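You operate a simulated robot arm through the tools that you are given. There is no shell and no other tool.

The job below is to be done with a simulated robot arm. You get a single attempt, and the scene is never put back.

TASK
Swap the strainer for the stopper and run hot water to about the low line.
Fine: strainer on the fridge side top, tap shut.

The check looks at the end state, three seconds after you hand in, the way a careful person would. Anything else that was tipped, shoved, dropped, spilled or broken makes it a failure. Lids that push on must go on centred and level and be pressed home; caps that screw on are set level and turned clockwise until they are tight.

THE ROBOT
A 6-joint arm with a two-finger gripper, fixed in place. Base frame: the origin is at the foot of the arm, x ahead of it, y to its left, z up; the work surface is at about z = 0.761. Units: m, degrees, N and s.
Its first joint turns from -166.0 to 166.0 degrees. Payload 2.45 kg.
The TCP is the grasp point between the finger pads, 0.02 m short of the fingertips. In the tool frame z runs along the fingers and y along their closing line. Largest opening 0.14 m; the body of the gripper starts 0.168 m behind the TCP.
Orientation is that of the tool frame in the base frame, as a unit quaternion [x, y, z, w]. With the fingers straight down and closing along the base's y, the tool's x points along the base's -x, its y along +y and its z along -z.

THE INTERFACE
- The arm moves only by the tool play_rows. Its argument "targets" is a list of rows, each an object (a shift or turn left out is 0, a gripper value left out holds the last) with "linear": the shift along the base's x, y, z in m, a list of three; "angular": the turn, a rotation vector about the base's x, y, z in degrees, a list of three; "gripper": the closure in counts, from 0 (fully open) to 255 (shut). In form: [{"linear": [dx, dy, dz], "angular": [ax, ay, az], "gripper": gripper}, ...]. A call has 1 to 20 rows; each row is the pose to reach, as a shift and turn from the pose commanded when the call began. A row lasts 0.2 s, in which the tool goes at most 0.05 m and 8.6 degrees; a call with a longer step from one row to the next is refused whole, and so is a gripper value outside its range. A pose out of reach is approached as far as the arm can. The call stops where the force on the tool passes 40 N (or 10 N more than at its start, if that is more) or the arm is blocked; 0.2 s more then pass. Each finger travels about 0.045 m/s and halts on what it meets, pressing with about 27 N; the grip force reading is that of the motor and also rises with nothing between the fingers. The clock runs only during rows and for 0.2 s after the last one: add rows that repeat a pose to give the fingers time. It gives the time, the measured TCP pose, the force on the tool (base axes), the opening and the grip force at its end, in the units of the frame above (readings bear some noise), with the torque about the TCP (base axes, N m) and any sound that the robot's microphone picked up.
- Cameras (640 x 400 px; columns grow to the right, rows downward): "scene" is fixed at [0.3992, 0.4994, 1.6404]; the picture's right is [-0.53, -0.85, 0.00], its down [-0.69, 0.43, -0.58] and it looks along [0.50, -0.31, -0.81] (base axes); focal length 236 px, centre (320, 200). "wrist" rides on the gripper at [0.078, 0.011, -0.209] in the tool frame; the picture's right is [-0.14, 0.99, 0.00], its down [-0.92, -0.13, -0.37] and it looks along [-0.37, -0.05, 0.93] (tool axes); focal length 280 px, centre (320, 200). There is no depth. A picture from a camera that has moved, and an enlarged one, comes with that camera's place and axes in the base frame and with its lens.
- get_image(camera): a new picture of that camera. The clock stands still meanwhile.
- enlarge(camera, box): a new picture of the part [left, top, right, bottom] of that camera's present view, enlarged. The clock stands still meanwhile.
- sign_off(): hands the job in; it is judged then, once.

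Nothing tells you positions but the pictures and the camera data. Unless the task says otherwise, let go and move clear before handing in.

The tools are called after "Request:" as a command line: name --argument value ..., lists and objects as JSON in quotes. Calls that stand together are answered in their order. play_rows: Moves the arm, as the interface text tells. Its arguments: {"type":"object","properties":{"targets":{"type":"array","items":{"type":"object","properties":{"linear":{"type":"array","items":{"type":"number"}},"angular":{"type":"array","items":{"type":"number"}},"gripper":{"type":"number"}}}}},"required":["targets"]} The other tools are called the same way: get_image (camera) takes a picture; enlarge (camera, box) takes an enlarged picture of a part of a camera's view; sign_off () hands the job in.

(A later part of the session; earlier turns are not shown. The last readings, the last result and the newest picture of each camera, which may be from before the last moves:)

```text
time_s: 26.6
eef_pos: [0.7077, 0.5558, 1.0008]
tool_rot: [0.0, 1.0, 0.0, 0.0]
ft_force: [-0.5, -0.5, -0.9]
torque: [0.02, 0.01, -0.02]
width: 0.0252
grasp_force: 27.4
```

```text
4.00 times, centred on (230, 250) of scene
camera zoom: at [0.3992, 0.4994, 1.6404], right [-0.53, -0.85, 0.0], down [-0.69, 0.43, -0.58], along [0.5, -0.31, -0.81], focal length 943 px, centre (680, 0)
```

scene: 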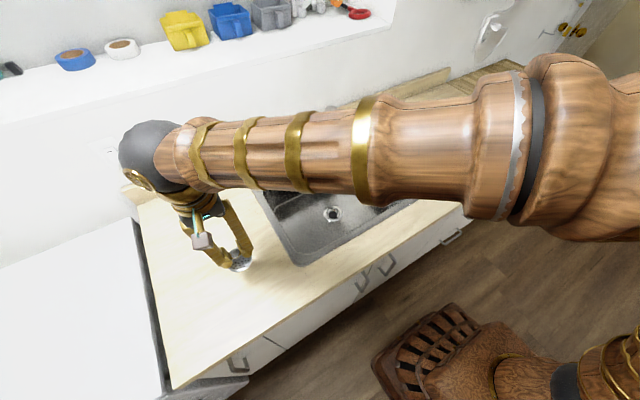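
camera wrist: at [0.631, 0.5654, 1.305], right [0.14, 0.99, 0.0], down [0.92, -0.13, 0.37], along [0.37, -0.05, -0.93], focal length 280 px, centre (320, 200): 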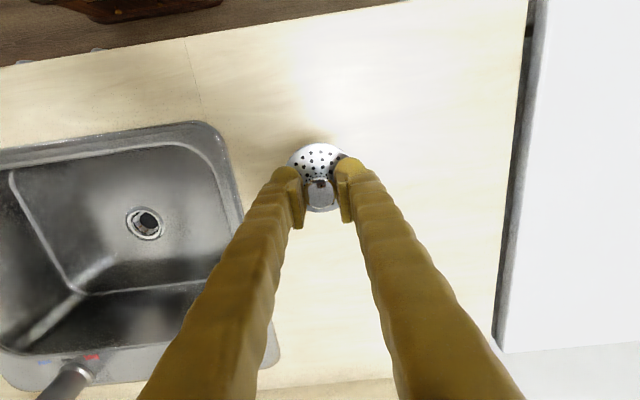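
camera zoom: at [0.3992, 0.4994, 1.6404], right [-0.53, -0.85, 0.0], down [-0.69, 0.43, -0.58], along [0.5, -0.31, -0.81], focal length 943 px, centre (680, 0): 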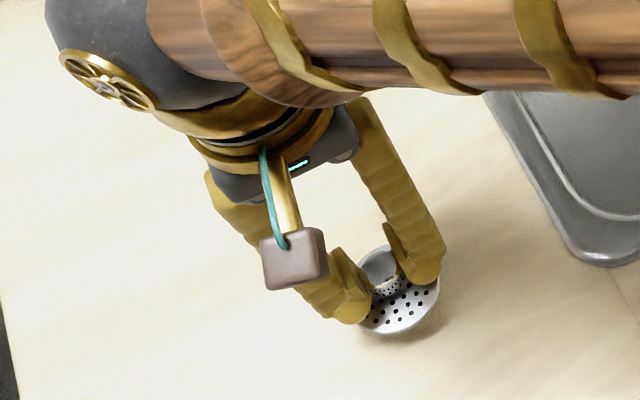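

Request:
play_rows --targets '[{"linear": [0, 0, -0.003]}, {"linear": [0, 0, -0.006]}, {"linear": [0, 0, -0.009]}, {"linear": [0, 0, -0.009]}]'

Request:
play_rows --targets '[{"linear": [0, 0, -0.003]}, {"linear": [0, 0, -0.006]}, {"linear": [0, 0, -0.009]}, {"linear": [0, 0, -0.009]}]'

Request:
enlarge --camera "scene" --box '[160, 200, 300, 300]'

```text
time_s: 27.6
eef_pos: [0.7077, 0.5561, 0.9912]
tool_rot: [0.0, 1.0, 0.0, 0.0]
ft_force: [0.1, 0.6, -1.1]
torque: [0.03, 0.0, -0.02]
width: 0.0251
grasp_force: 27.0
```

```text
time_s: 28.6
eef_pos: [0.7085, 0.5558, 0.9818]
tool_rot: [0.0, 1.0, 0.0, -0.001]
ft_force: [0.1, -0.3, -1.2]
torque: [-0.01, 0.01, 0.03]
width: 0.0251
grasp_force: 27.0
```

```text
4.00 times, centred on (230, 250) of scene
camera zoom: at [0.3992, 0.4994, 1.6404], right [-0.53, -0.85, 0.0], down [-0.69, 0.43, -0.58], along [0.5, -0.31, -0.81], focal length 943 px, centre (680, 0)
```

zoom: 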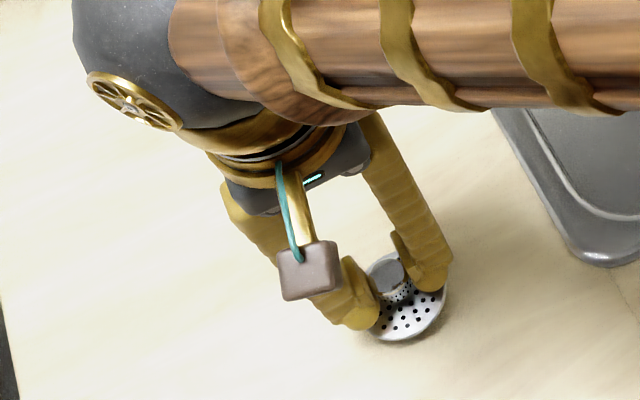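

Not in contact yet, so I'll continue down in small steps.

Request:
play_rows --targets '[{"linear": [0, 0, -0.003]}, {"linear": [0, 0, -0.006]}, {"linear": [0, 0, -0.006]}]'

Request:
play_rows --targets '[{"linear": [0, 0, -0.002]}, {"linear": [0, 0, -0.004]}, {"linear": [0, 0, -0.004]}]'

Request:
play_rows --targets '[{"linear": [0, 0, -0.002]}, {"linear": [0, 0, -0.004]}, {"linear": [0, 0, -0.004]}]'

Request:
enlarge --camera "wrist" --box '[250, 120, 390, 220]'

Request:
enlarge --camera "scene" --box '[220, 230, 300, 290]'

```text
time_s: 29.4
eef_pos: [0.7091, 0.5548, 0.977]
tool_rot: [0.0, 1.0, 0.0, 0.001]
ft_force: [0.3, -1.1, 0.6]
torque: [-0.03, 0.01, -0.02]
width: 0.0251
grasp_force: 26.8
```

```text
time_s: 30.2
eef_pos: [0.7078, 0.556, 0.9742]
tool_rot: [0.001, 1.0, 0.001, 0.002]
ft_force: [0.5, -2.0, 22.7]
torque: [-0.03, -0.02, 0.0]
width: 0.0253
grasp_force: 26.9
```

```text
time_s: 31.0
eef_pos: [0.708, 0.5553, 0.9687]
tool_rot: [0.0, 1.0, 0.002, 0.001]
ft_force: [-0.7, 3.2, 22.8]
torque: [0.02, 0.04, 0.01]
width: 0.0254
grasp_force: 27.1
```

```text
4.00 times, centred on (320, 170) of wrist
camera zoom: at [0.6308, 0.5645, 1.1784], right [0.14, 0.99, 0.0], down [0.92, -0.13, 0.37], along [0.37, -0.05, -0.93], focal length 1122 px, centre (320, 320)
```

zoom: 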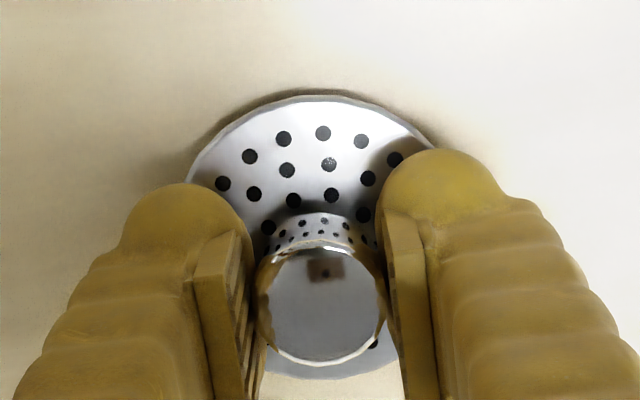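

```text
6.67 times, centred on (260, 260) of scene
camera zoom: at [0.3992, 0.4994, 1.6404], right [-0.53, -0.85, 0.0], down [-0.69, 0.43, -0.58], along [0.5, -0.31, -0.81], focal length 1572 px, centre (720, -200)
```

zoom: 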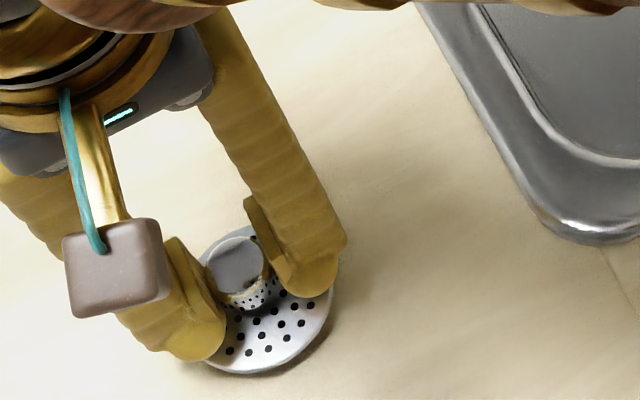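

Contact was made at about z 0.975, and the strainer is sitting flat on the counter. I'll open and go straight up.

Request:
play_rows --targets '[{"linear": [0, 0, 0.001], "gripper": 150}, {"linear": [0, 0, 0.001]}, {"linear": [0, 0, 0.001]}, {"linear": [0, 0, 0.001]}]'

Request:
play_rows --targets '[{"linear": [0, 0, 0.02]}, {"linear": [0, 0, 0.06]}, {"linear": [0, 0, 0.1]}, {"linear": [0, 0, 0.14]}, {"linear": [0, 0, 0.18]}, {"linear": [0, 0, 0.2]}]'

Request:
get_image --camera "wrist"

Request:
get_image --camera "scene"

```text
time_s: 32.0
eef_pos: [0.7072, 0.5544, 0.9699]
tool_rot: [0.0, 1.0, 0.0, 0.0]
ft_force: [0.3, -0.1, 0.5]
torque: [0.02, 0.0, -0.01]
width: 0.0576
grasp_force: 0.0
```

```text
time_s: 33.4
eef_pos: [0.7083, 0.5559, 1.1701]
tool_rot: [0.0, 1.0, 0.001, 0.0]
ft_force: [0.3, -0.2, 0.1]
torque: [-0.02, 0.0, 0.01]
width: 0.0577
grasp_force: 0.1
```

```text
taken
camera wrist: at [0.6309, 0.565, 1.3787], right [0.14, 0.99, 0.0], down [0.92, -0.13, 0.37], along [0.37, -0.05, -0.93], focal length 280 px, centre (320, 200)
```

wrist: 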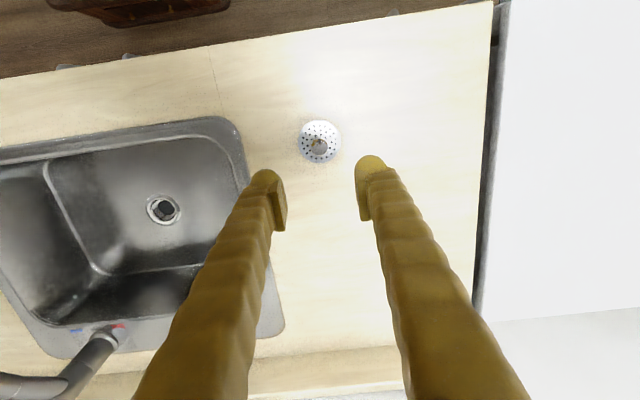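

```text
taken
```

scene: 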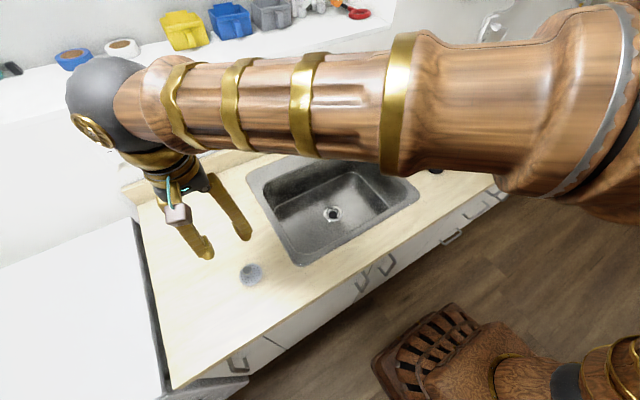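

The strainer stands flat on the fridge-side counter. Next I'll travel across to the stopper at about (0.724, -0.254).

Request:
play_rows --targets '[{"linear": [-0.005, -0.045, 0.0], "gripper": 110}, {"linear": [-0.01, -0.09, 0.0]}, {"linear": [-0.015, -0.135, 0.0]}, {"linear": [-0.02, -0.18, 0.0]}, {"linear": [-0.025, -0.225, 0.0]}, {"linear": [-0.03, -0.27, 0.0]}, {"linear": [-0.03, -0.315, 0.0]}, {"linear": [-0.03, -0.36, 0.0]}, {"linear": [-0.03, -0.405, 0.0]}, {"linear": [-0.03, -0.45, 0.0]}, {"linear": [-0.03, -0.495, 0.0]}, {"linear": [-0.03, -0.54, 0.0]}, {"linear": [-0.03, -0.585, 0.0]}, {"linear": [-0.03, -0.63, 0.0]}, {"linear": [-0.03, -0.675, 0.0]}, {"linear": [-0.03, -0.72, 0.0]}, {"linear": [-0.03, -0.765, 0.0]}, {"linear": [-0.03, -0.8, 0.0]}, {"linear": [-0.03, -0.808, 0.0]}, {"linear": [-0.03, -0.808, 0.0]}]'

Request:
get_image --camera "wrist"

Request:
enlarge --camera "wrist" --box '[260, 90, 400, 190]'

Request:
get_image --camera "scene"

Request:
enlarge --camera "scene" --box '[220, 250, 290, 300]'

```text
time_s: 37.6
eef_pos: [0.68, -0.2545, 1.1688]
tool_rot: [0.0, 1.0, -0.001, 0.0]
ft_force: [-0.6, 0.4, -0.4]
torque: [-0.01, 0.0, 0.01]
width: 0.0795
grasp_force: 0.0
```

```text
taken
camera wrist: at [0.6019, -0.2449, 1.3773], right [0.14, 0.99, 0.0], down [0.92, -0.13, 0.37], along [0.37, -0.05, -0.93], focal length 280 px, centre (320, 200)
```

wrist: 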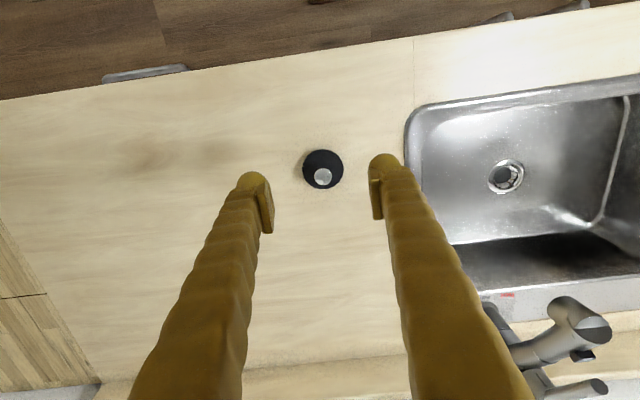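

```text
4.00 times, centred on (330, 140) of wrist
camera zoom: at [0.6019, -0.2449, 1.3773], right [0.14, 0.99, 0.0], down [0.92, -0.13, 0.37], along [0.37, -0.05, -0.93], focal length 1122 px, centre (280, 440)
```

zoom: 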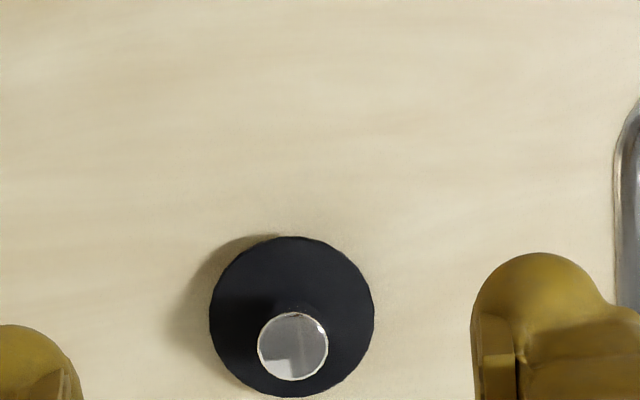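

```text
taken
```

scene: 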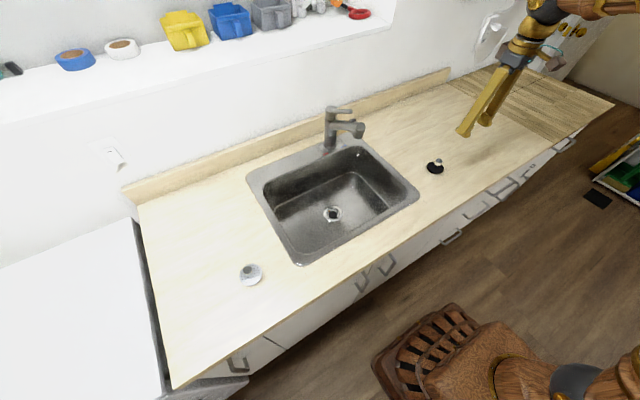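

```text
8.00 times, centred on (255, 275) of scene
camera zoom: at [0.3992, 0.4994, 1.6404], right [-0.53, -0.85, 0.0], down [-0.69, 0.43, -0.58], along [0.5, -0.31, -0.81], focal length 1886 px, centre (840, -400)
```

zoom: 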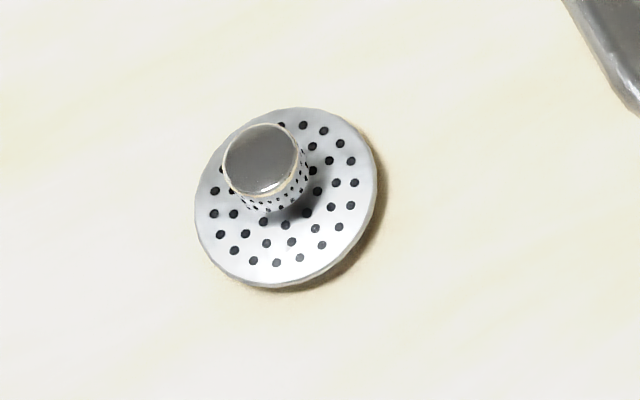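

The stopper knob is at about (0.725, -0.257) with its top near z 0.975. I'll descend over it.

Request:
play_rows --targets '[{"linear": [0.03, -0.001, -0.03]}, {"linear": [0.045, -0.0025, -0.07]}, {"linear": [0.045, -0.0025, -0.11]}, {"linear": [0.045, -0.0025, -0.14]}, {"linear": [0.045, -0.0025, -0.15]}, {"linear": [0.045, -0.0025, -0.15]}]'

Request:
enlarge --camera "wrist" --box '[240, 120, 400, 220]'

Request:
enlarge --camera "scene" --box '[390, 110, 490, 200]'

```text
time_s: 39.0
eef_pos: [0.7219, -0.2564, 1.0199]
tool_rot: [0.0, 1.0, 0.0, 0.001]
ft_force: [-0.2, 0.0, 0.4]
torque: [0.03, 0.0, 0.04]
width: 0.0797
grasp_force: 0.0
```

```text
4.00 times, centred on (320, 170) of wrist
camera zoom: at [0.6454, -0.2474, 1.2286], right [0.14, 0.99, 0.0], down [0.92, -0.13, 0.37], along [0.37, -0.05, -0.93], focal length 1122 px, centre (320, 320)
```

zoom: 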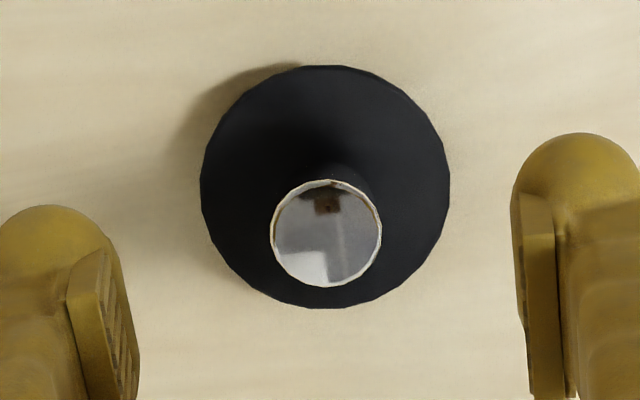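

```text
4.44 times, centred on (440, 155) of scene
camera zoom: at [0.3992, 0.4994, 1.6404], right [-0.53, -0.85, 0.0], down [-0.69, 0.43, -0.58], along [0.5, -0.31, -0.81], focal length 1048 px, centre (-213, 400)
```

zoom: 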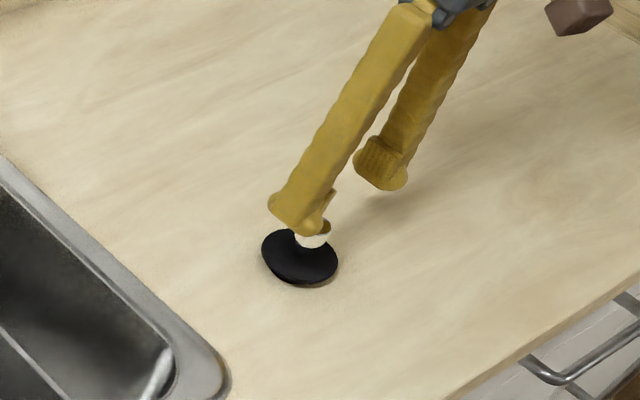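

Well centred. Going down and gripping the stopper knob.

Request:
play_rows --targets '[{"linear": [0.0005, 0, -0.02]}, {"linear": [0.0005, 0, -0.04]}, {"linear": [0.0005, 0, -0.054]}, {"linear": [0.0005, 0, -0.054]}, {"linear": [0.0005, 0, -0.054]}]'

Request:
play_rows --targets '[{"gripper": 255}, {"gripper": 255}, {"gripper": 255}, {"gripper": 255}, {"gripper": 255}, {"gripper": 255}]'

Request:
play_rows --targets '[{"linear": [0, 0, 0.02]}, {"linear": [0, 0, 0.05]}, {"linear": [0, 0, 0.09]}, {"linear": [0, 0, 0.13]}, {"linear": [0, 0, 0.15]}, {"linear": [0, 0, 0.15]}]'

Request:
get_image --camera "wrist"

Request:
enlarge --camera "scene" --box '[400, 80, 500, 170]'

```text
time_s: 40.2
eef_pos: [0.7239, -0.2555, 0.9644]
tool_rot: [0.0, 1.0, 0.0, 0.0]
ft_force: [0.1, 0.7, 0.4]
torque: [-0.02, 0.0, -0.05]
width: 0.0796
grasp_force: 0.1
```

```text
time_s: 41.6
eef_pos: [0.7232, -0.2554, 0.9662]
tool_rot: [0.0, 1.0, 0.0, 0.0]
ft_force: [-0.1, 0.6, -0.2]
torque: [-0.01, 0.06, -0.03]
width: 0.0253
grasp_force: 26.1
```

```text
time_s: 43.0
eef_pos: [0.7218, -0.256, 1.1138]
tool_rot: [0.0, 1.0, 0.0, 0.0]
ft_force: [0.4, -0.3, 0.0]
torque: [0.05, 0.01, 0.0]
width: 0.0254
grasp_force: 27.3
```

```text
taken
camera wrist: at [0.6453, -0.2463, 1.3237], right [0.14, 0.99, 0.0], down [0.92, -0.13, 0.37], along [0.37, -0.05, -0.93], focal length 280 px, centre (320, 200)
```

wrist: 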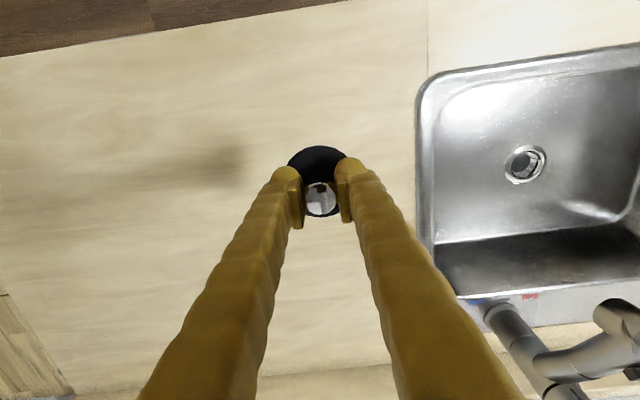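

```text
4.44 times, centred on (450, 125) of scene
camera zoom: at [0.3992, 0.4994, 1.6404], right [-0.53, -0.85, 0.0], down [-0.69, 0.43, -0.58], along [0.5, -0.31, -0.81], focal length 1048 px, centre (-258, 533)
```

zoom: 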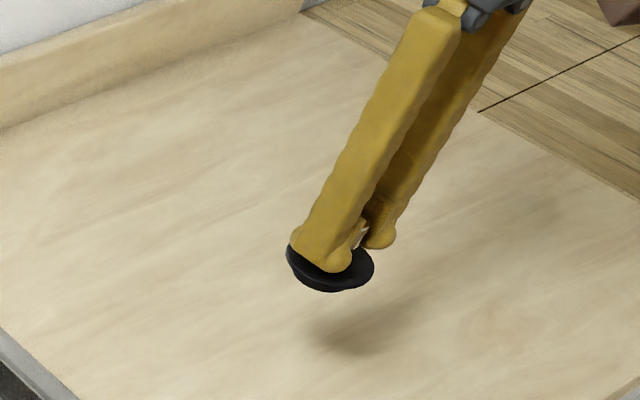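

The stopper is held level. I'll carry it in front of the tap and over to the drain, then check alignment from above.

Request:
enlarge --camera "wrist" --box '[470, 120, 580, 190]'

Request:
play_rows --targets '[{"linear": [0, 0.04, 0.01]}, {"linear": [0, 0.08, 0.01]}, {"linear": [0, 0.12, 0.01]}, {"linear": [0, 0.16, 0.01]}, {"linear": [0, 0.2, 0.01]}, {"linear": [0, 0.24, 0.01]}, {"linear": [0, 0.28, 0.01]}, {"linear": [0, 0.32, 0.01]}, {"linear": [0, 0.36, 0.01]}, {"linear": [0, 0.39, 0.01]}, {"linear": [0, 0.411, 0.01]}, {"linear": [0.03, 0.411, 0]}, {"linear": [0.06, 0.411, -0.02]}, {"linear": [0.06, 0.411, -0.05]}, {"linear": [0.06, 0.411, -0.05]}]'

Request:
get_image --camera "wrist"

Request:
get_image --camera "scene"

```text
5.71 times, centred on (525, 155) of wrist
camera zoom: at [0.6453, -0.2463, 1.3237], right [0.14, 0.99, 0.0], down [0.92, -0.13, 0.37], along [0.37, -0.05, -0.93], focal length 1602 px, centre (-851, 457)
```

zoom: 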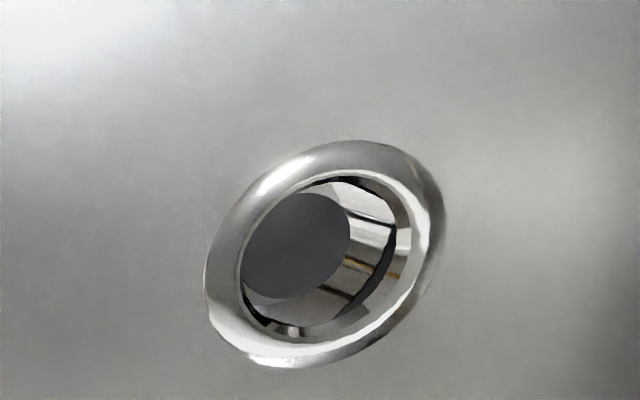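

```text
time_s: 46.2
eef_pos: [0.7829, 0.1559, 1.068]
tool_rot: [0.0, 1.0, 0.0, 0.0]
ft_force: [0.6, -0.3, -0.4]
torque: [0.02, -0.01, -0.03]
width: 0.0251
grasp_force: 26.8
```

```text
taken
camera wrist: at [0.7051, 0.1652, 1.2755], right [0.14, 0.99, 0.0], down [0.92, -0.13, 0.37], along [0.37, -0.05, -0.93], focal length 280 px, centre (320, 200)
```

wrist: 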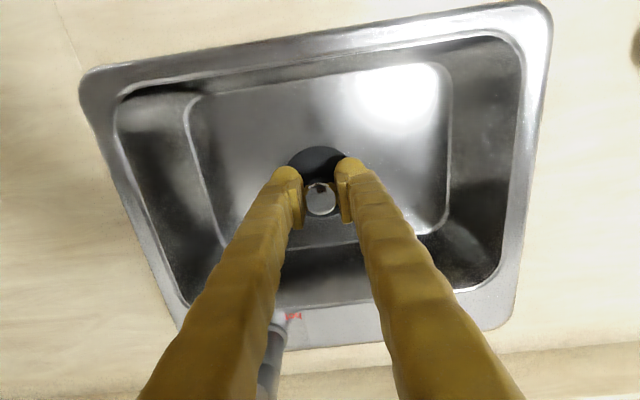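

```text
taken
```

scene: 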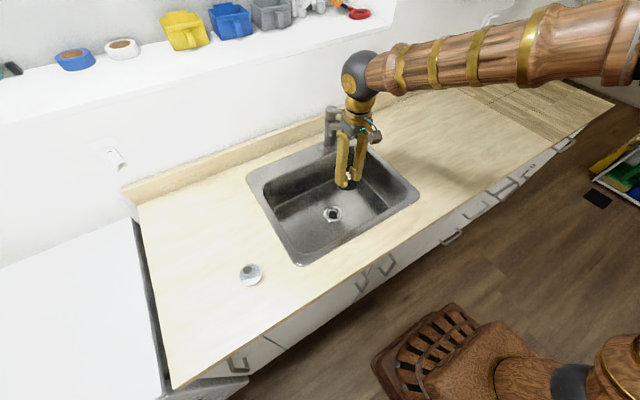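

The stopper is held near the drain. I'll check how its knob sits in the fingers so I can offset correctly.

Request:
enlarge --camera "wrist" --box '[250, 130, 390, 220]'

Request:
enlarge --camera "scene" --box '[300, 150, 380, 235]'

```text
4.44 times, centred on (320, 175) of wrist
camera zoom: at [0.7051, 0.1652, 1.2755], right [0.14, 0.99, 0.0], down [0.92, -0.13, 0.37], along [0.37, -0.05, -0.93], focal length 1246 px, centre (320, 311)
```

zoom: 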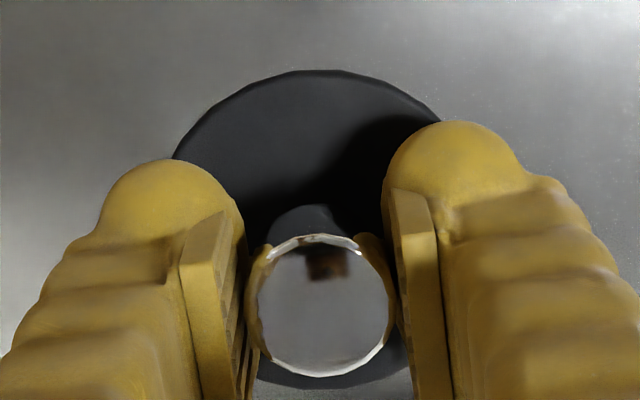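

```text
4.71 times, centred on (340, 192) of scene
camera zoom: at [0.3992, 0.4994, 1.6404], right [-0.53, -0.85, 0.0], down [-0.69, 0.43, -0.58], along [0.5, -0.31, -0.81], focal length 1110 px, centre (226, 235)
```

zoom: 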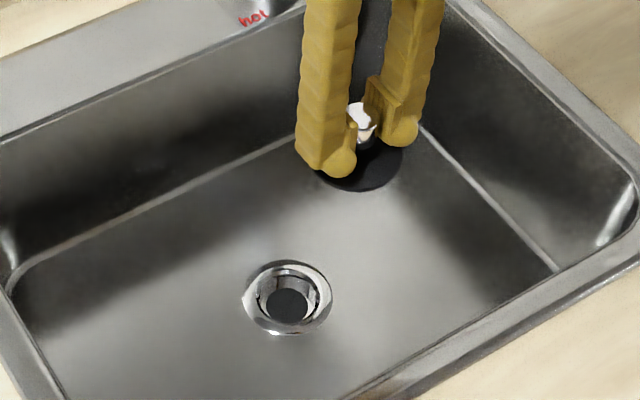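

The knob is centred in the grip, so the target TCP for the drain is (0.846, 0.1555). I'll move over it, descend to just above and check.

Request:
play_rows --targets '[{"linear": [0.035, 0, -0.02]}, {"linear": [0.063, 0, -0.06]}, {"linear": [0.063, 0, -0.1]}, {"linear": [0.063, 0, -0.14]}, {"linear": [0.063, 0, -0.18]}, {"linear": [0.063, 0, -0.21]}, {"linear": [0.063, 0, -0.215]}, {"linear": [0.063, 0, -0.215]}]'

Request:
enlarge --camera "scene" --box '[290, 150, 380, 235]'

Request:
enlarge --camera "wrist" --box '[240, 110, 400, 210]'

```text
time_s: 48.0
eef_pos: [0.846, 0.1566, 0.848]
tool_rot: [-0.001, 1.0, 0.0, 0.0]
ft_force: [0.0, -0.2, 0.0]
torque: [0.03, -0.02, 0.0]
width: 0.0251
grasp_force: 26.9
```

```text
4.71 times, centred on (335, 192) of scene
camera zoom: at [0.3992, 0.4994, 1.6404], right [-0.53, -0.85, 0.0], down [-0.69, 0.43, -0.58], along [0.5, -0.31, -0.81], focal length 1110 px, centre (249, 235)
```

zoom: 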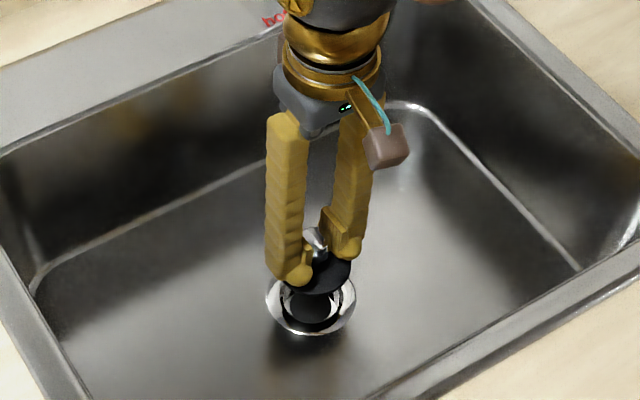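

```text
4.00 times, centred on (320, 160) of wrist
camera zoom: at [0.7689, 0.1656, 1.0574], right [0.14, 0.99, 0.0], down [0.92, -0.13, 0.37], along [0.37, -0.05, -0.93], focal length 1122 px, centre (320, 360)
```

zoom: 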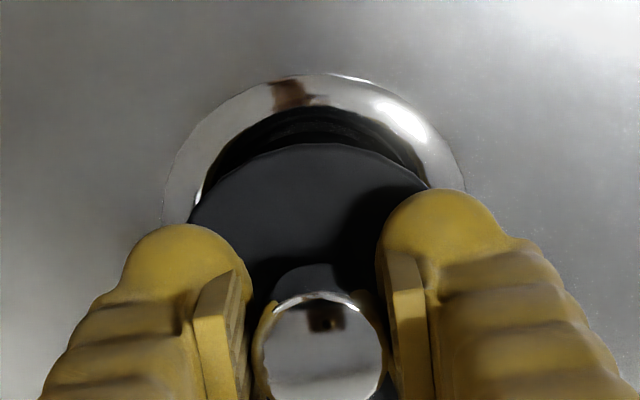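

Alignment looks good to within a few millimetres. I'll lower slowly and check again just above the seat.

Request:
play_rows --targets '[{"linear": [-0.001, -0.0005, -0.01]}, {"linear": [-0.001, -0.0005, -0.02]}, {"linear": [-0.001, -0.0005, -0.025]}, {"linear": [-0.001, -0.0005, -0.025]}]'

Request:
enlarge --camera "scene" --box '[300, 180, 370, 230]'

Request:
enlarge --camera "wrist" --box '[240, 110, 400, 210]'

```text
time_s: 49.0
eef_pos: [0.8469, 0.1546, 0.8254]
tool_rot: [0.0, 1.0, 0.0, 0.0]
ft_force: [0.0, 0.1, 0.3]
torque: [-0.05, 0.01, 0.0]
width: 0.025
grasp_force: 26.5
```

```text
8.00 times, centred on (335, 205) of scene
camera zoom: at [0.3992, 0.4994, 1.6404], right [-0.53, -0.85, 0.0], down [-0.69, 0.43, -0.58], along [0.5, -0.31, -0.81], focal length 1886 px, centre (200, 160)
```

zoom: 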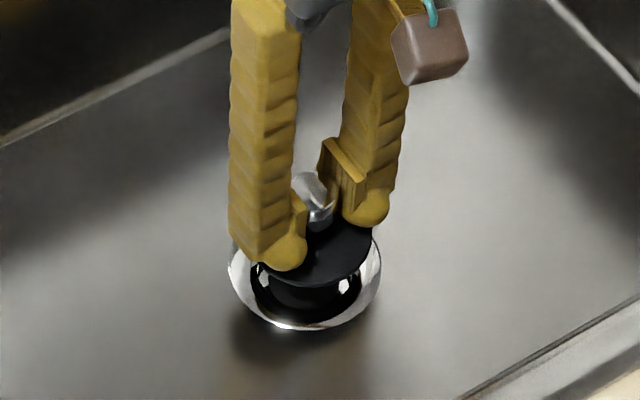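

```text
4.00 times, centred on (320, 160) of wrist
camera zoom: at [0.7686, 0.1644, 1.0339], right [0.14, 0.99, 0.0], down [0.92, -0.13, 0.37], along [0.37, -0.05, -0.93], focal length 1122 px, centre (320, 360)
```

zoom: 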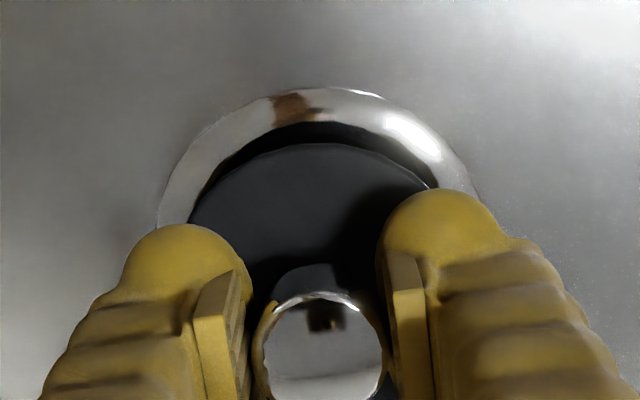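

Centred. Now lowering in small steps, watching for the seat.

Request:
play_rows --targets '[{"linear": [0, 0, -0.004]}, {"linear": [0, 0, -0.008]}, {"linear": [0, 0, -0.008]}]'

Request:
play_rows --targets '[{"linear": [0, 0, -0.003]}, {"linear": [0, 0, -0.006]}, {"linear": [0, 0, -0.006]}]'

Request:
enlarge --camera "scene" --box '[300, 180, 370, 230]'

Request:
enlarge --camera "wrist" --box '[240, 110, 400, 210]'

```text
time_s: 49.8
eef_pos: [0.8458, 0.1548, 0.8178]
tool_rot: [0.0, 1.0, 0.0, 0.0]
ft_force: [0.3, -0.1, -0.7]
torque: [0.01, 0.01, 0.01]
width: 0.0252
grasp_force: 27.2
```

```text
time_s: 50.6
eef_pos: [0.8461, 0.1549, 0.8101]
tool_rot: [0.0, 1.0, 0.0, 0.0]
ft_force: [0.2, 0.0, -0.3]
torque: [0.0, 0.03, 0.0]
width: 0.0254
grasp_force: 26.9
```

```text
8.00 times, centred on (335, 205) of scene
camera zoom: at [0.3992, 0.4994, 1.6404], right [-0.53, -0.85, 0.0], down [-0.69, 0.43, -0.58], along [0.5, -0.31, -0.81], focal length 1886 px, centre (200, 160)
```

zoom: 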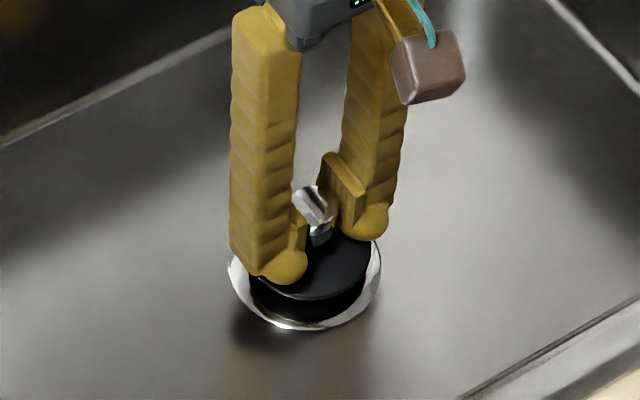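

```text
4.00 times, centred on (320, 160) of wrist
camera zoom: at [0.7684, 0.1638, 1.0205], right [0.14, 0.99, 0.0], down [0.92, -0.13, 0.37], along [0.37, -0.05, -0.93], focal length 1122 px, centre (320, 360)
```

zoom: 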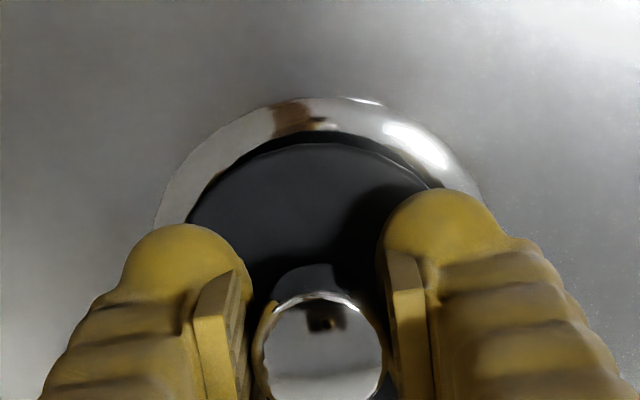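

Request:
play_rows --targets '[{"linear": [0, 0, -0.003]}, {"linear": [0, 0, -0.005]}, {"linear": [0, 0, -0.005]}]'

Request:
play_rows --targets '[{"linear": [0, 0, -0.002]}, {"linear": [0, 0, -0.004]}, {"linear": [0, 0, -0.004]}]'

Request:
play_rows --targets '[{"linear": [0, 0, -0.002]}, {"linear": [0, 0, -0.003]}, {"linear": [0, 0, -0.003]}]'

Request:
enlarge --camera "scene" --box '[300, 180, 370, 230]'

Request:
enlarge --camera "wrist" --box '[240, 110, 400, 210]'

```text
time_s: 51.4
eef_pos: [0.8462, 0.1537, 0.8056]
tool_rot: [0.0, 1.0, 0.0, 0.001]
ft_force: [0.7, -0.4, -0.1]
torque: [0.01, 0.01, 0.04]
width: 0.0255
grasp_force: 27.3
```

```text
time_s: 52.2
eef_pos: [0.8463, 0.1534, 0.8016]
tool_rot: [0.0, 1.0, 0.0, 0.0]
ft_force: [2.6, 1.6, 1.3]
torque: [0.04, -0.03, -0.02]
width: 0.0253
grasp_force: 26.8
```

```text
time_s: 53.0
eef_pos: [0.8461, 0.1545, 0.799]
tool_rot: [0.0, 1.0, 0.0, 0.0]
ft_force: [-0.5, -0.1, 0.7]
torque: [0.05, -0.01, 0.0]
width: 0.0254
grasp_force: 26.7
```

```text
8.00 times, centred on (335, 205) of scene
camera zoom: at [0.3992, 0.4994, 1.6404], right [-0.53, -0.85, 0.0], down [-0.69, 0.43, -0.58], along [0.5, -0.31, -0.81], focal length 1886 px, centre (200, 160)
```

zoom: 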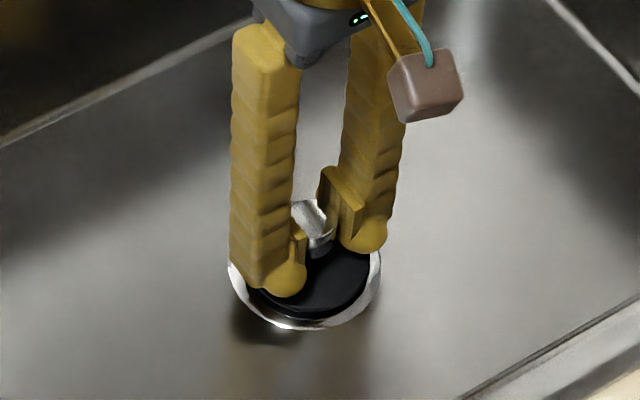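

```text
4.00 times, centred on (320, 160) of wrist
camera zoom: at [0.7684, 0.1635, 1.0079], right [0.14, 0.99, 0.0], down [0.92, -0.13, 0.37], along [0.37, -0.05, -0.93], focal length 1122 px, centre (320, 360)
```

zoom: 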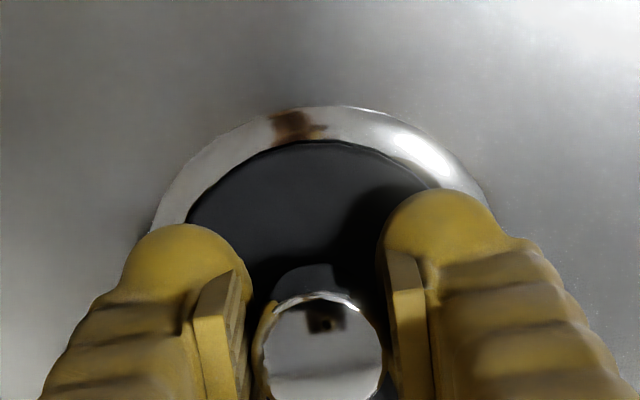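

It's entering the seat. I'll press on in small steps until it bottoms out.

Request:
play_rows --targets '[{"linear": [0, 0, -0.002]}, {"linear": [0, 0, -0.003]}, {"linear": [0, 0, -0.003]}]'

Request:
play_rows --targets '[{"linear": [0, 0, -0.001]}, {"linear": [0, 0, -0.002]}, {"linear": [0, 0, -0.002]}]'

Request:
play_rows --targets '[{"linear": [0, 0, -0.001]}, {"linear": [0, 0, -0.002]}, {"linear": [0, 0, -0.002]}]'

```text
time_s: 53.8
eef_pos: [0.8465, 0.1551, 0.7964]
tool_rot: [-0.001, 1.0, 0.0, 0.0]
ft_force: [0.4, -1.6, 1.9]
torque: [-0.05, -0.01, -0.02]
width: 0.0253
grasp_force: 27.2
```

```text
time_s: 54.6
eef_pos: [0.8454, 0.1537, 0.7939]
tool_rot: [0.0, 1.0, 0.0, 0.0]
ft_force: [1.8, 1.4, 0.4]
torque: [0.05, 0.0, -0.02]
width: 0.0253
grasp_force: 26.7
```

```text
time_s: 55.4
eef_pos: [0.8467, 0.1547, 0.7943]
tool_rot: [-0.001, 1.0, 0.001, 0.001]
ft_force: [-15.6, 5.9, 35.6]
torque: [0.06, 0.19, -0.01]
width: 0.0253
grasp_force: 27.0
```

The force rose to 36 N, so it's bearing on the seat. I'll look at whether it's level and fully down.

Request:
enlarge --camera "scene" --box '[300, 180, 370, 230]'

Request:
enlarge --camera "wrist" --box '[240, 110, 400, 210]'

```text
8.00 times, centred on (335, 205) of scene
camera zoom: at [0.3992, 0.4994, 1.6404], right [-0.53, -0.85, 0.0], down [-0.69, 0.43, -0.58], along [0.5, -0.31, -0.81], focal length 1886 px, centre (200, 160)
```

zoom: 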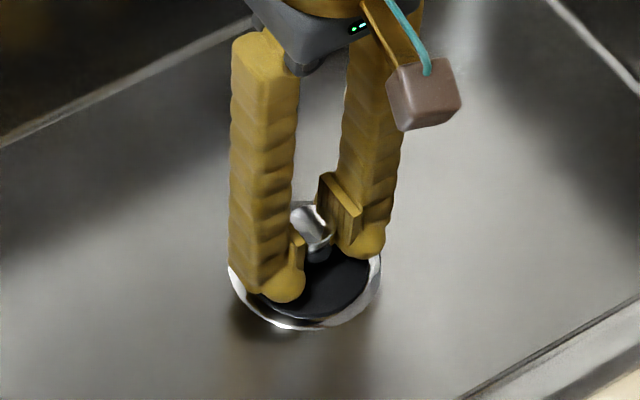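

```text
4.00 times, centred on (320, 160) of wrist
camera zoom: at [0.7683, 0.1639, 1.0025], right [0.14, 0.99, 0.0], down [0.92, -0.13, 0.37], along [0.37, -0.05, -0.93], focal length 1122 px, centre (320, 360)
```

zoom: 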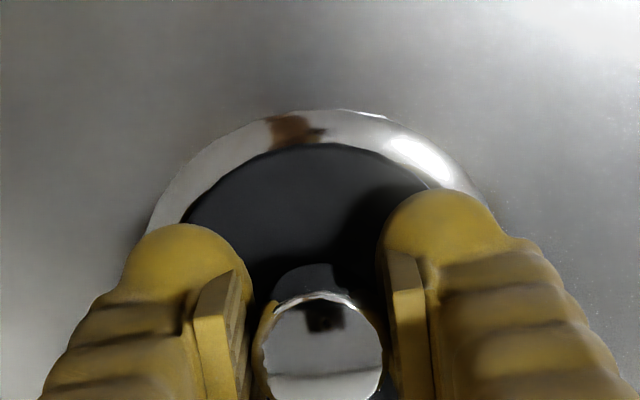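

The side force suggests it's about a millimetre off to +x. I'll let go so it can settle, raise, and inspect.

Request:
play_rows --targets '[{"linear": [-0.001, 0.0005, 0.001]}, {"linear": [-0.001, 0.0005, 0.001]}]'

Request:
play_rows --targets '[{"gripper": 150}, {"gripper": 150}, {"gripper": 150}, {"gripper": 150}]'

Request:
play_rows --targets '[{"linear": [0, 0, 0.02]}, {"linear": [0, 0, 0.05]}, {"linear": [0, 0, 0.08]}, {"linear": [0, 0, 0.08]}]'

Request:
enlarge --camera "scene" --box '[300, 180, 370, 230]'

Request:
enlarge --camera "wrist" --box '[250, 110, 390, 210]'

```text
time_s: 56.0
eef_pos: [0.8455, 0.1545, 0.7937]
tool_rot: [0.0, 1.0, 0.0, 0.001]
ft_force: [16.3, 0.5, 18.2]
torque: [0.01, -0.43, 0.0]
width: 0.0253
grasp_force: 26.9
```

```text
time_s: 57.0
eef_pos: [0.8456, 0.1547, 0.7923]
tool_rot: [0.001, 1.0, 0.0, 0.0]
ft_force: [0.5, 0.0, 0.6]
torque: [0.03, 0.03, 0.03]
width: 0.0576
grasp_force: 0.0
```

```text
time_s: 58.0
eef_pos: [0.8441, 0.1575, 0.8726]
tool_rot: [0.0, 1.0, 0.0, 0.0]
ft_force: [0.5, 0.2, 0.5]
torque: [0.01, 0.0, 0.0]
width: 0.0578
grasp_force: 0.1
```

```text
8.00 times, centred on (335, 205) of scene
camera zoom: at [0.3992, 0.4994, 1.6404], right [-0.53, -0.85, 0.0], down [-0.69, 0.43, -0.58], along [0.5, -0.31, -0.81], focal length 1886 px, centre (200, 160)
```

zoom: 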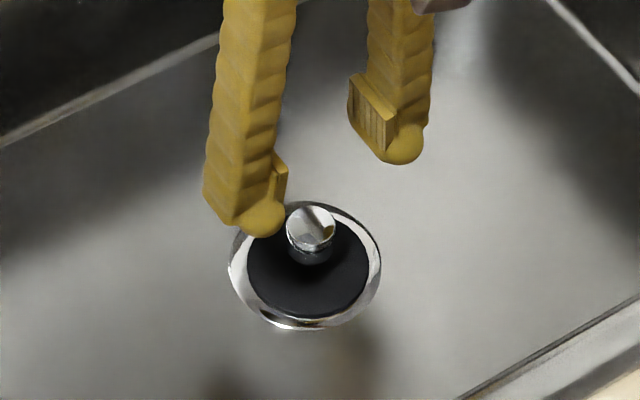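

```text
4.00 times, centred on (320, 160) of wrist
camera zoom: at [0.7658, 0.1663, 1.0824], right [0.14, 0.99, 0.0], down [0.92, -0.13, 0.37], along [0.37, -0.05, -0.93], focal length 1122 px, centre (320, 360)
```

zoom: 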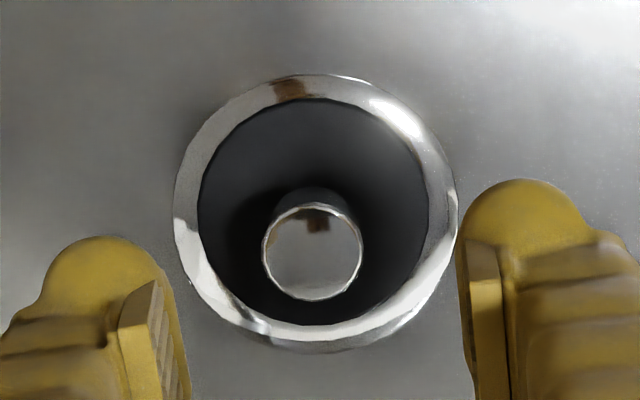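

The stopper looks concentric and level in the seat. I'll close the fingers and press straight down on the knob to push it home.

Request:
play_rows --targets '[{"gripper": 255}, {"gripper": 255}, {"gripper": 255}, {"gripper": 255}, {"linear": [0, 0, -0.02]}, {"linear": [0, 0, -0.035]}, {"linear": [0, 0, -0.042]}, {"linear": [0, 0, -0.042]}]'

Request:
play_rows --targets '[{"linear": [0, 0, -0.002]}, {"linear": [0, 0, -0.004]}, {"linear": [0, 0, -0.006]}, {"linear": [0, 0, -0.006]}]'

Request:
enlarge --camera "scene" --box '[300, 170, 370, 220]'

```text
time_s: 59.8
eef_pos: [0.8448, 0.1556, 0.8308]
tool_rot: [0.0, 1.0, -0.001, 0.0]
ft_force: [0.1, 0.3, 0.5]
torque: [0.0, 0.03, -0.02]
width: 0.0
grasp_force: 26.9
```

```text
time_s: 60.8
eef_pos: [0.8446, 0.1543, 0.8252]
tool_rot: [0.0, 1.0, 0.0, 0.0]
ft_force: [-0.2, -0.4, 0.3]
torque: [-0.06, -0.01, -0.02]
width: 0.0
grasp_force: 27.6
```

```text
8.00 times, centred on (335, 195) of scene
camera zoom: at [0.3992, 0.4994, 1.6404], right [-0.53, -0.85, 0.0], down [-0.69, 0.43, -0.58], along [0.5, -0.31, -0.81], focal length 1886 px, centre (200, 240)
```

zoom: 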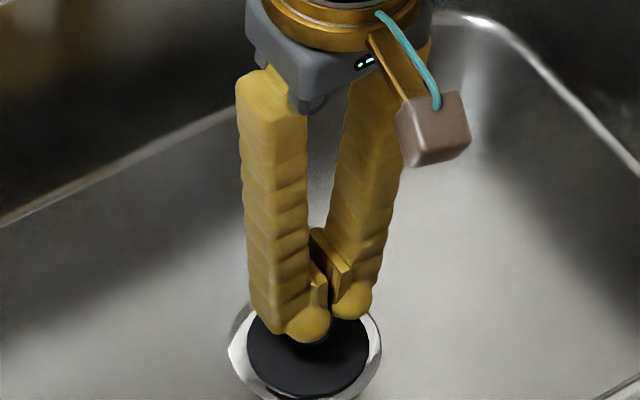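

Request:
play_rows --targets '[{"linear": [0, 0, -0.002]}, {"linear": [0, 0, -0.003]}, {"linear": [0, 0, -0.003]}]'

Request:
play_rows --targets '[{"linear": [0, 0, -0.001]}, {"linear": [0, 0, -0.002]}, {"linear": [0, 0, -0.002]}]'

Request:
play_rows --targets '[{"linear": [0, 0, -0.001]}, {"linear": [0, 0, -0.002]}, {"linear": [0, 0, -0.002]}]'

```text
time_s: 61.6
eef_pos: [0.8445, 0.1556, 0.8223]
tool_rot: [0.0, 1.0, 0.0, 0.0]
ft_force: [-0.3, -0.5, 1.5]
torque: [-0.02, -0.03, 0.0]
width: 0.0063
grasp_force: 26.8
```

```text
time_s: 62.4
eef_pos: [0.845, 0.1549, 0.8221]
tool_rot: [0.0, 1.0, 0.001, 0.001]
ft_force: [-8.5, 1.1, 12.5]
torque: [0.04, 0.18, 0.0]
width: 0.0059
grasp_force: 26.8
stopped in row 3: the force on the tool passed its limit at 41 N (the readings are from after the stop); the commanded pose is now the measured one
```

```text
time_s: 63.0
eef_pos: [0.8443, 0.155, 0.8221]
tool_rot: [0.0, 1.0, 0.001, 0.001]
ft_force: [-9.9, 0.6, 12.7]
torque: [0.02, 0.18, 0.01]
width: 0.0057
grasp_force: 26.8
stopped in row 3: the force on the tool passed its limit at 43 N (the readings are from after the stop); the commanded pose is now the measured one
```

I pressed with over 40 N and it didn't give, so the stopper is home. I'll raise and look.

Request:
play_rows --targets '[{"linear": [0, 0, 0.02]}, {"linear": [0, 0, 0.06]}, {"linear": [0, 0, 0.1]}, {"linear": [-0.02, 0, 0.14]}, {"linear": [-0.05, 0, 0.18]}, {"linear": [-0.08, 0, 0.22]}, {"linear": [-0.1, 0, 0.26]}, {"linear": [-0.1, 0, 0.26]}]'

Request:
enlarge --camera "scene" --box '[300, 180, 370, 230]'

Request:
get_image --camera "wrist"

Request:
enlarge --camera "wrist" --box '[270, 140, 390, 220]'

```text
time_s: 64.8
eef_pos: [0.7459, 0.1538, 1.0798]
tool_rot: [0.0, 1.0, 0.001, 0.001]
ft_force: [-1.3, 0.3, 0.3]
torque: [0.01, 0.0, 0.01]
width: 0.0
grasp_force: 26.5
```

```text
8.00 times, centred on (335, 205) of scene
camera zoom: at [0.3992, 0.4994, 1.6404], right [-0.53, -0.85, 0.0], down [-0.69, 0.43, -0.58], along [0.5, -0.31, -0.81], focal length 1886 px, centre (200, 160)
```

zoom: 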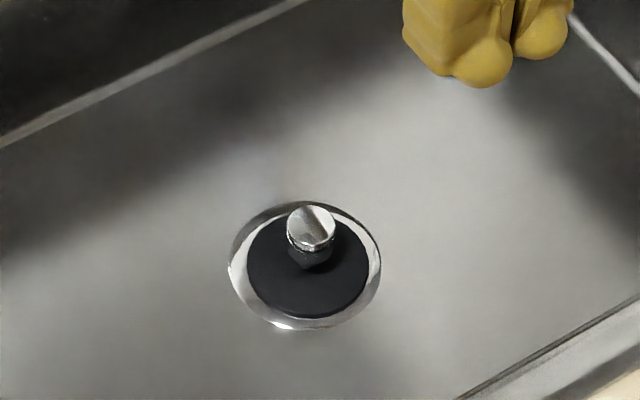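

```text
taken
camera wrist: at [0.6672, 0.1638, 1.2897], right [0.14, 0.99, 0.0], down [0.92, -0.13, 0.37], along [0.37, -0.05, -0.93], focal length 280 px, centre (320, 200)
```

wrist: 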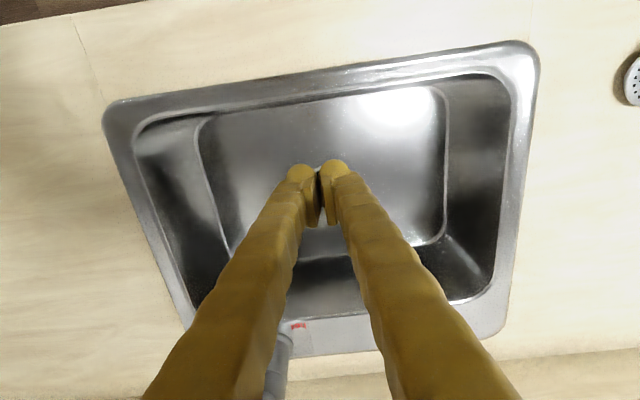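

```text
5.00 times, centred on (330, 180) of wrist
camera zoom: at [0.6672, 0.1638, 1.2897], right [0.14, 0.99, 0.0], down [0.92, -0.13, 0.37], along [0.37, -0.05, -0.93], focal length 1402 px, centre (270, 300)
```

zoom: 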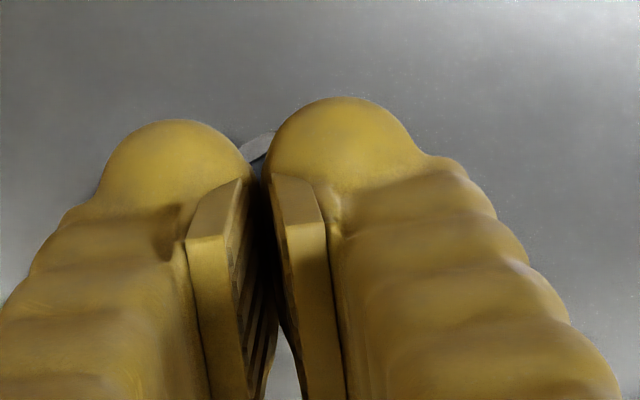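

The stopper is fully seated. For the tap I need accurate lever geometry, so I'll move to the side and tilt the camera toward the tap.

Request:
play_rows --targets '[{"linear": [-0.02, 0.03, 0.03], "angular": [0, -6, 0]}, {"linear": [-0.05, 0.06, 0.06], "angular": [0, -12, 0]}, {"linear": [-0.08, 0.09, 0.09], "angular": [0, -18, 0]}, {"linear": [-0.1, 0.12, 0.12], "angular": [0, -24, 0]}, {"linear": [-0.12, 0.14, 0.14], "angular": [0, -28, 0]}, {"linear": [-0.12, 0.14, 0.14], "angular": [0, -28, 0]}]'

Request:
get_image --camera "wrist"

Request:
enlarge --camera "scene" --box '[310, 90, 380, 160]'

```text
refused: row 2 steps farther than a row can; nothing moved
```

```text
taken
camera wrist: at [0.6672, 0.1638, 1.2897], right [0.14, 0.99, 0.0], down [0.92, -0.13, 0.37], along [0.37, -0.05, -0.93], focal length 280 px, centre (320, 200)
```

wrist: 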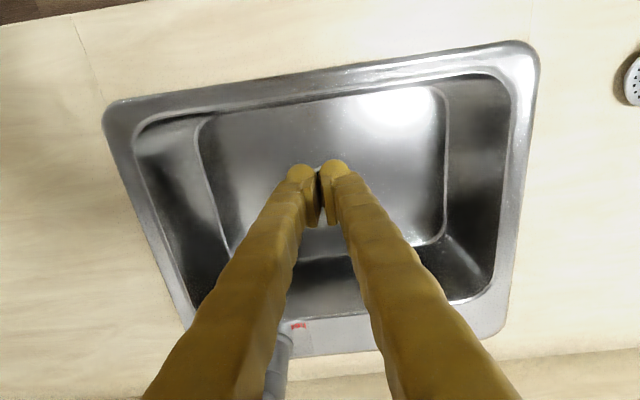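

```text
5.71 times, centred on (345, 125) of scene
camera zoom: at [0.3992, 0.4994, 1.6404], right [-0.53, -0.85, 0.0], down [-0.69, 0.43, -0.58], along [0.5, -0.31, -0.81], focal length 1347 px, centre (177, 629)
```

zoom: 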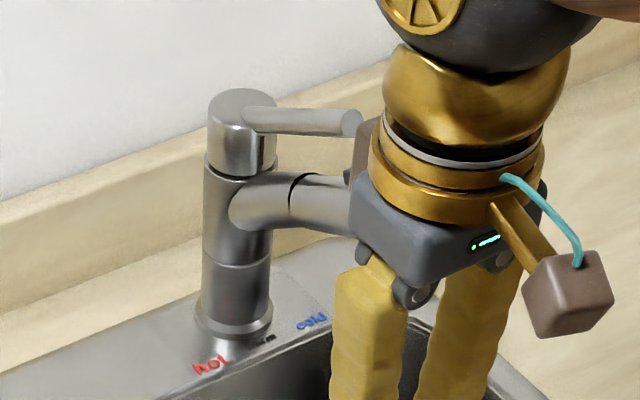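

The move was refused for stepping too far. I'll use smaller steps.

Request:
play_rows --targets '[{"linear": [-0.02, 0.025, 0.025], "angular": [0, -6, 0]}, {"linear": [-0.04, 0.05, 0.05], "angular": [0, -12, 0]}, {"linear": [-0.06, 0.075, 0.075], "angular": [0, -18, 0]}, {"linear": [-0.08, 0.1, 0.1], "angular": [0, -24, 0]}, {"linear": [-0.1, 0.125, 0.12], "angular": [0, -28, 0]}, {"linear": [-0.12, 0.14, 0.14], "angular": [0, -28, 0]}, {"linear": [-0.12, 0.14, 0.14], "angular": [0, -28, 0]}]'

Request:
get_image --camera "wrist"

Request:
enlarge --camera "scene" --box '[310, 90, 380, 160]'

```text
time_s: 66.4
eef_pos: [0.6219, 0.2951, 1.223]
tool_rot: [-0.001, 0.97, 0.001, 0.244]
ft_force: [0.3, 0.1, -0.6]
torque: [0.03, 0.03, -0.01]
width: 0.0
grasp_force: 27.1
```

```text
taken
camera wrist: at [0.4566, 0.3034, 1.3695], right [0.12, 0.99, 0.07], down [0.64, -0.13, 0.76], along [0.76, -0.05, -0.65], focal length 280 px, centre (320, 200)
```

wrist: 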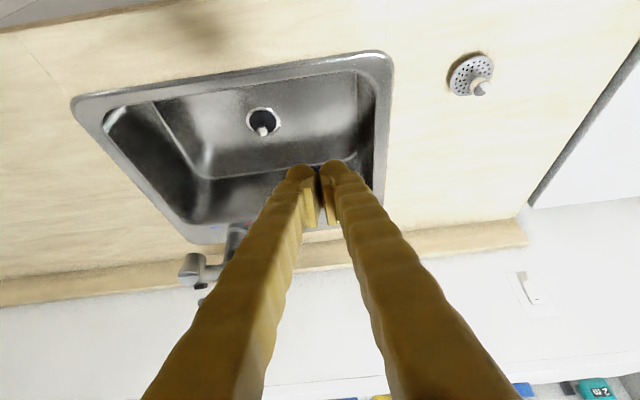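

```text
5.71 times, centred on (345, 125) of scene
camera zoom: at [0.3992, 0.4994, 1.6404], right [-0.53, -0.85, 0.0], down [-0.69, 0.43, -0.58], along [0.5, -0.31, -0.81], focal length 1347 px, centre (177, 629)
```

zoom: 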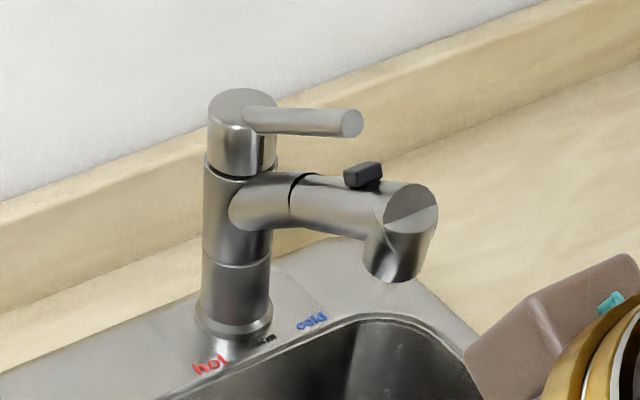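

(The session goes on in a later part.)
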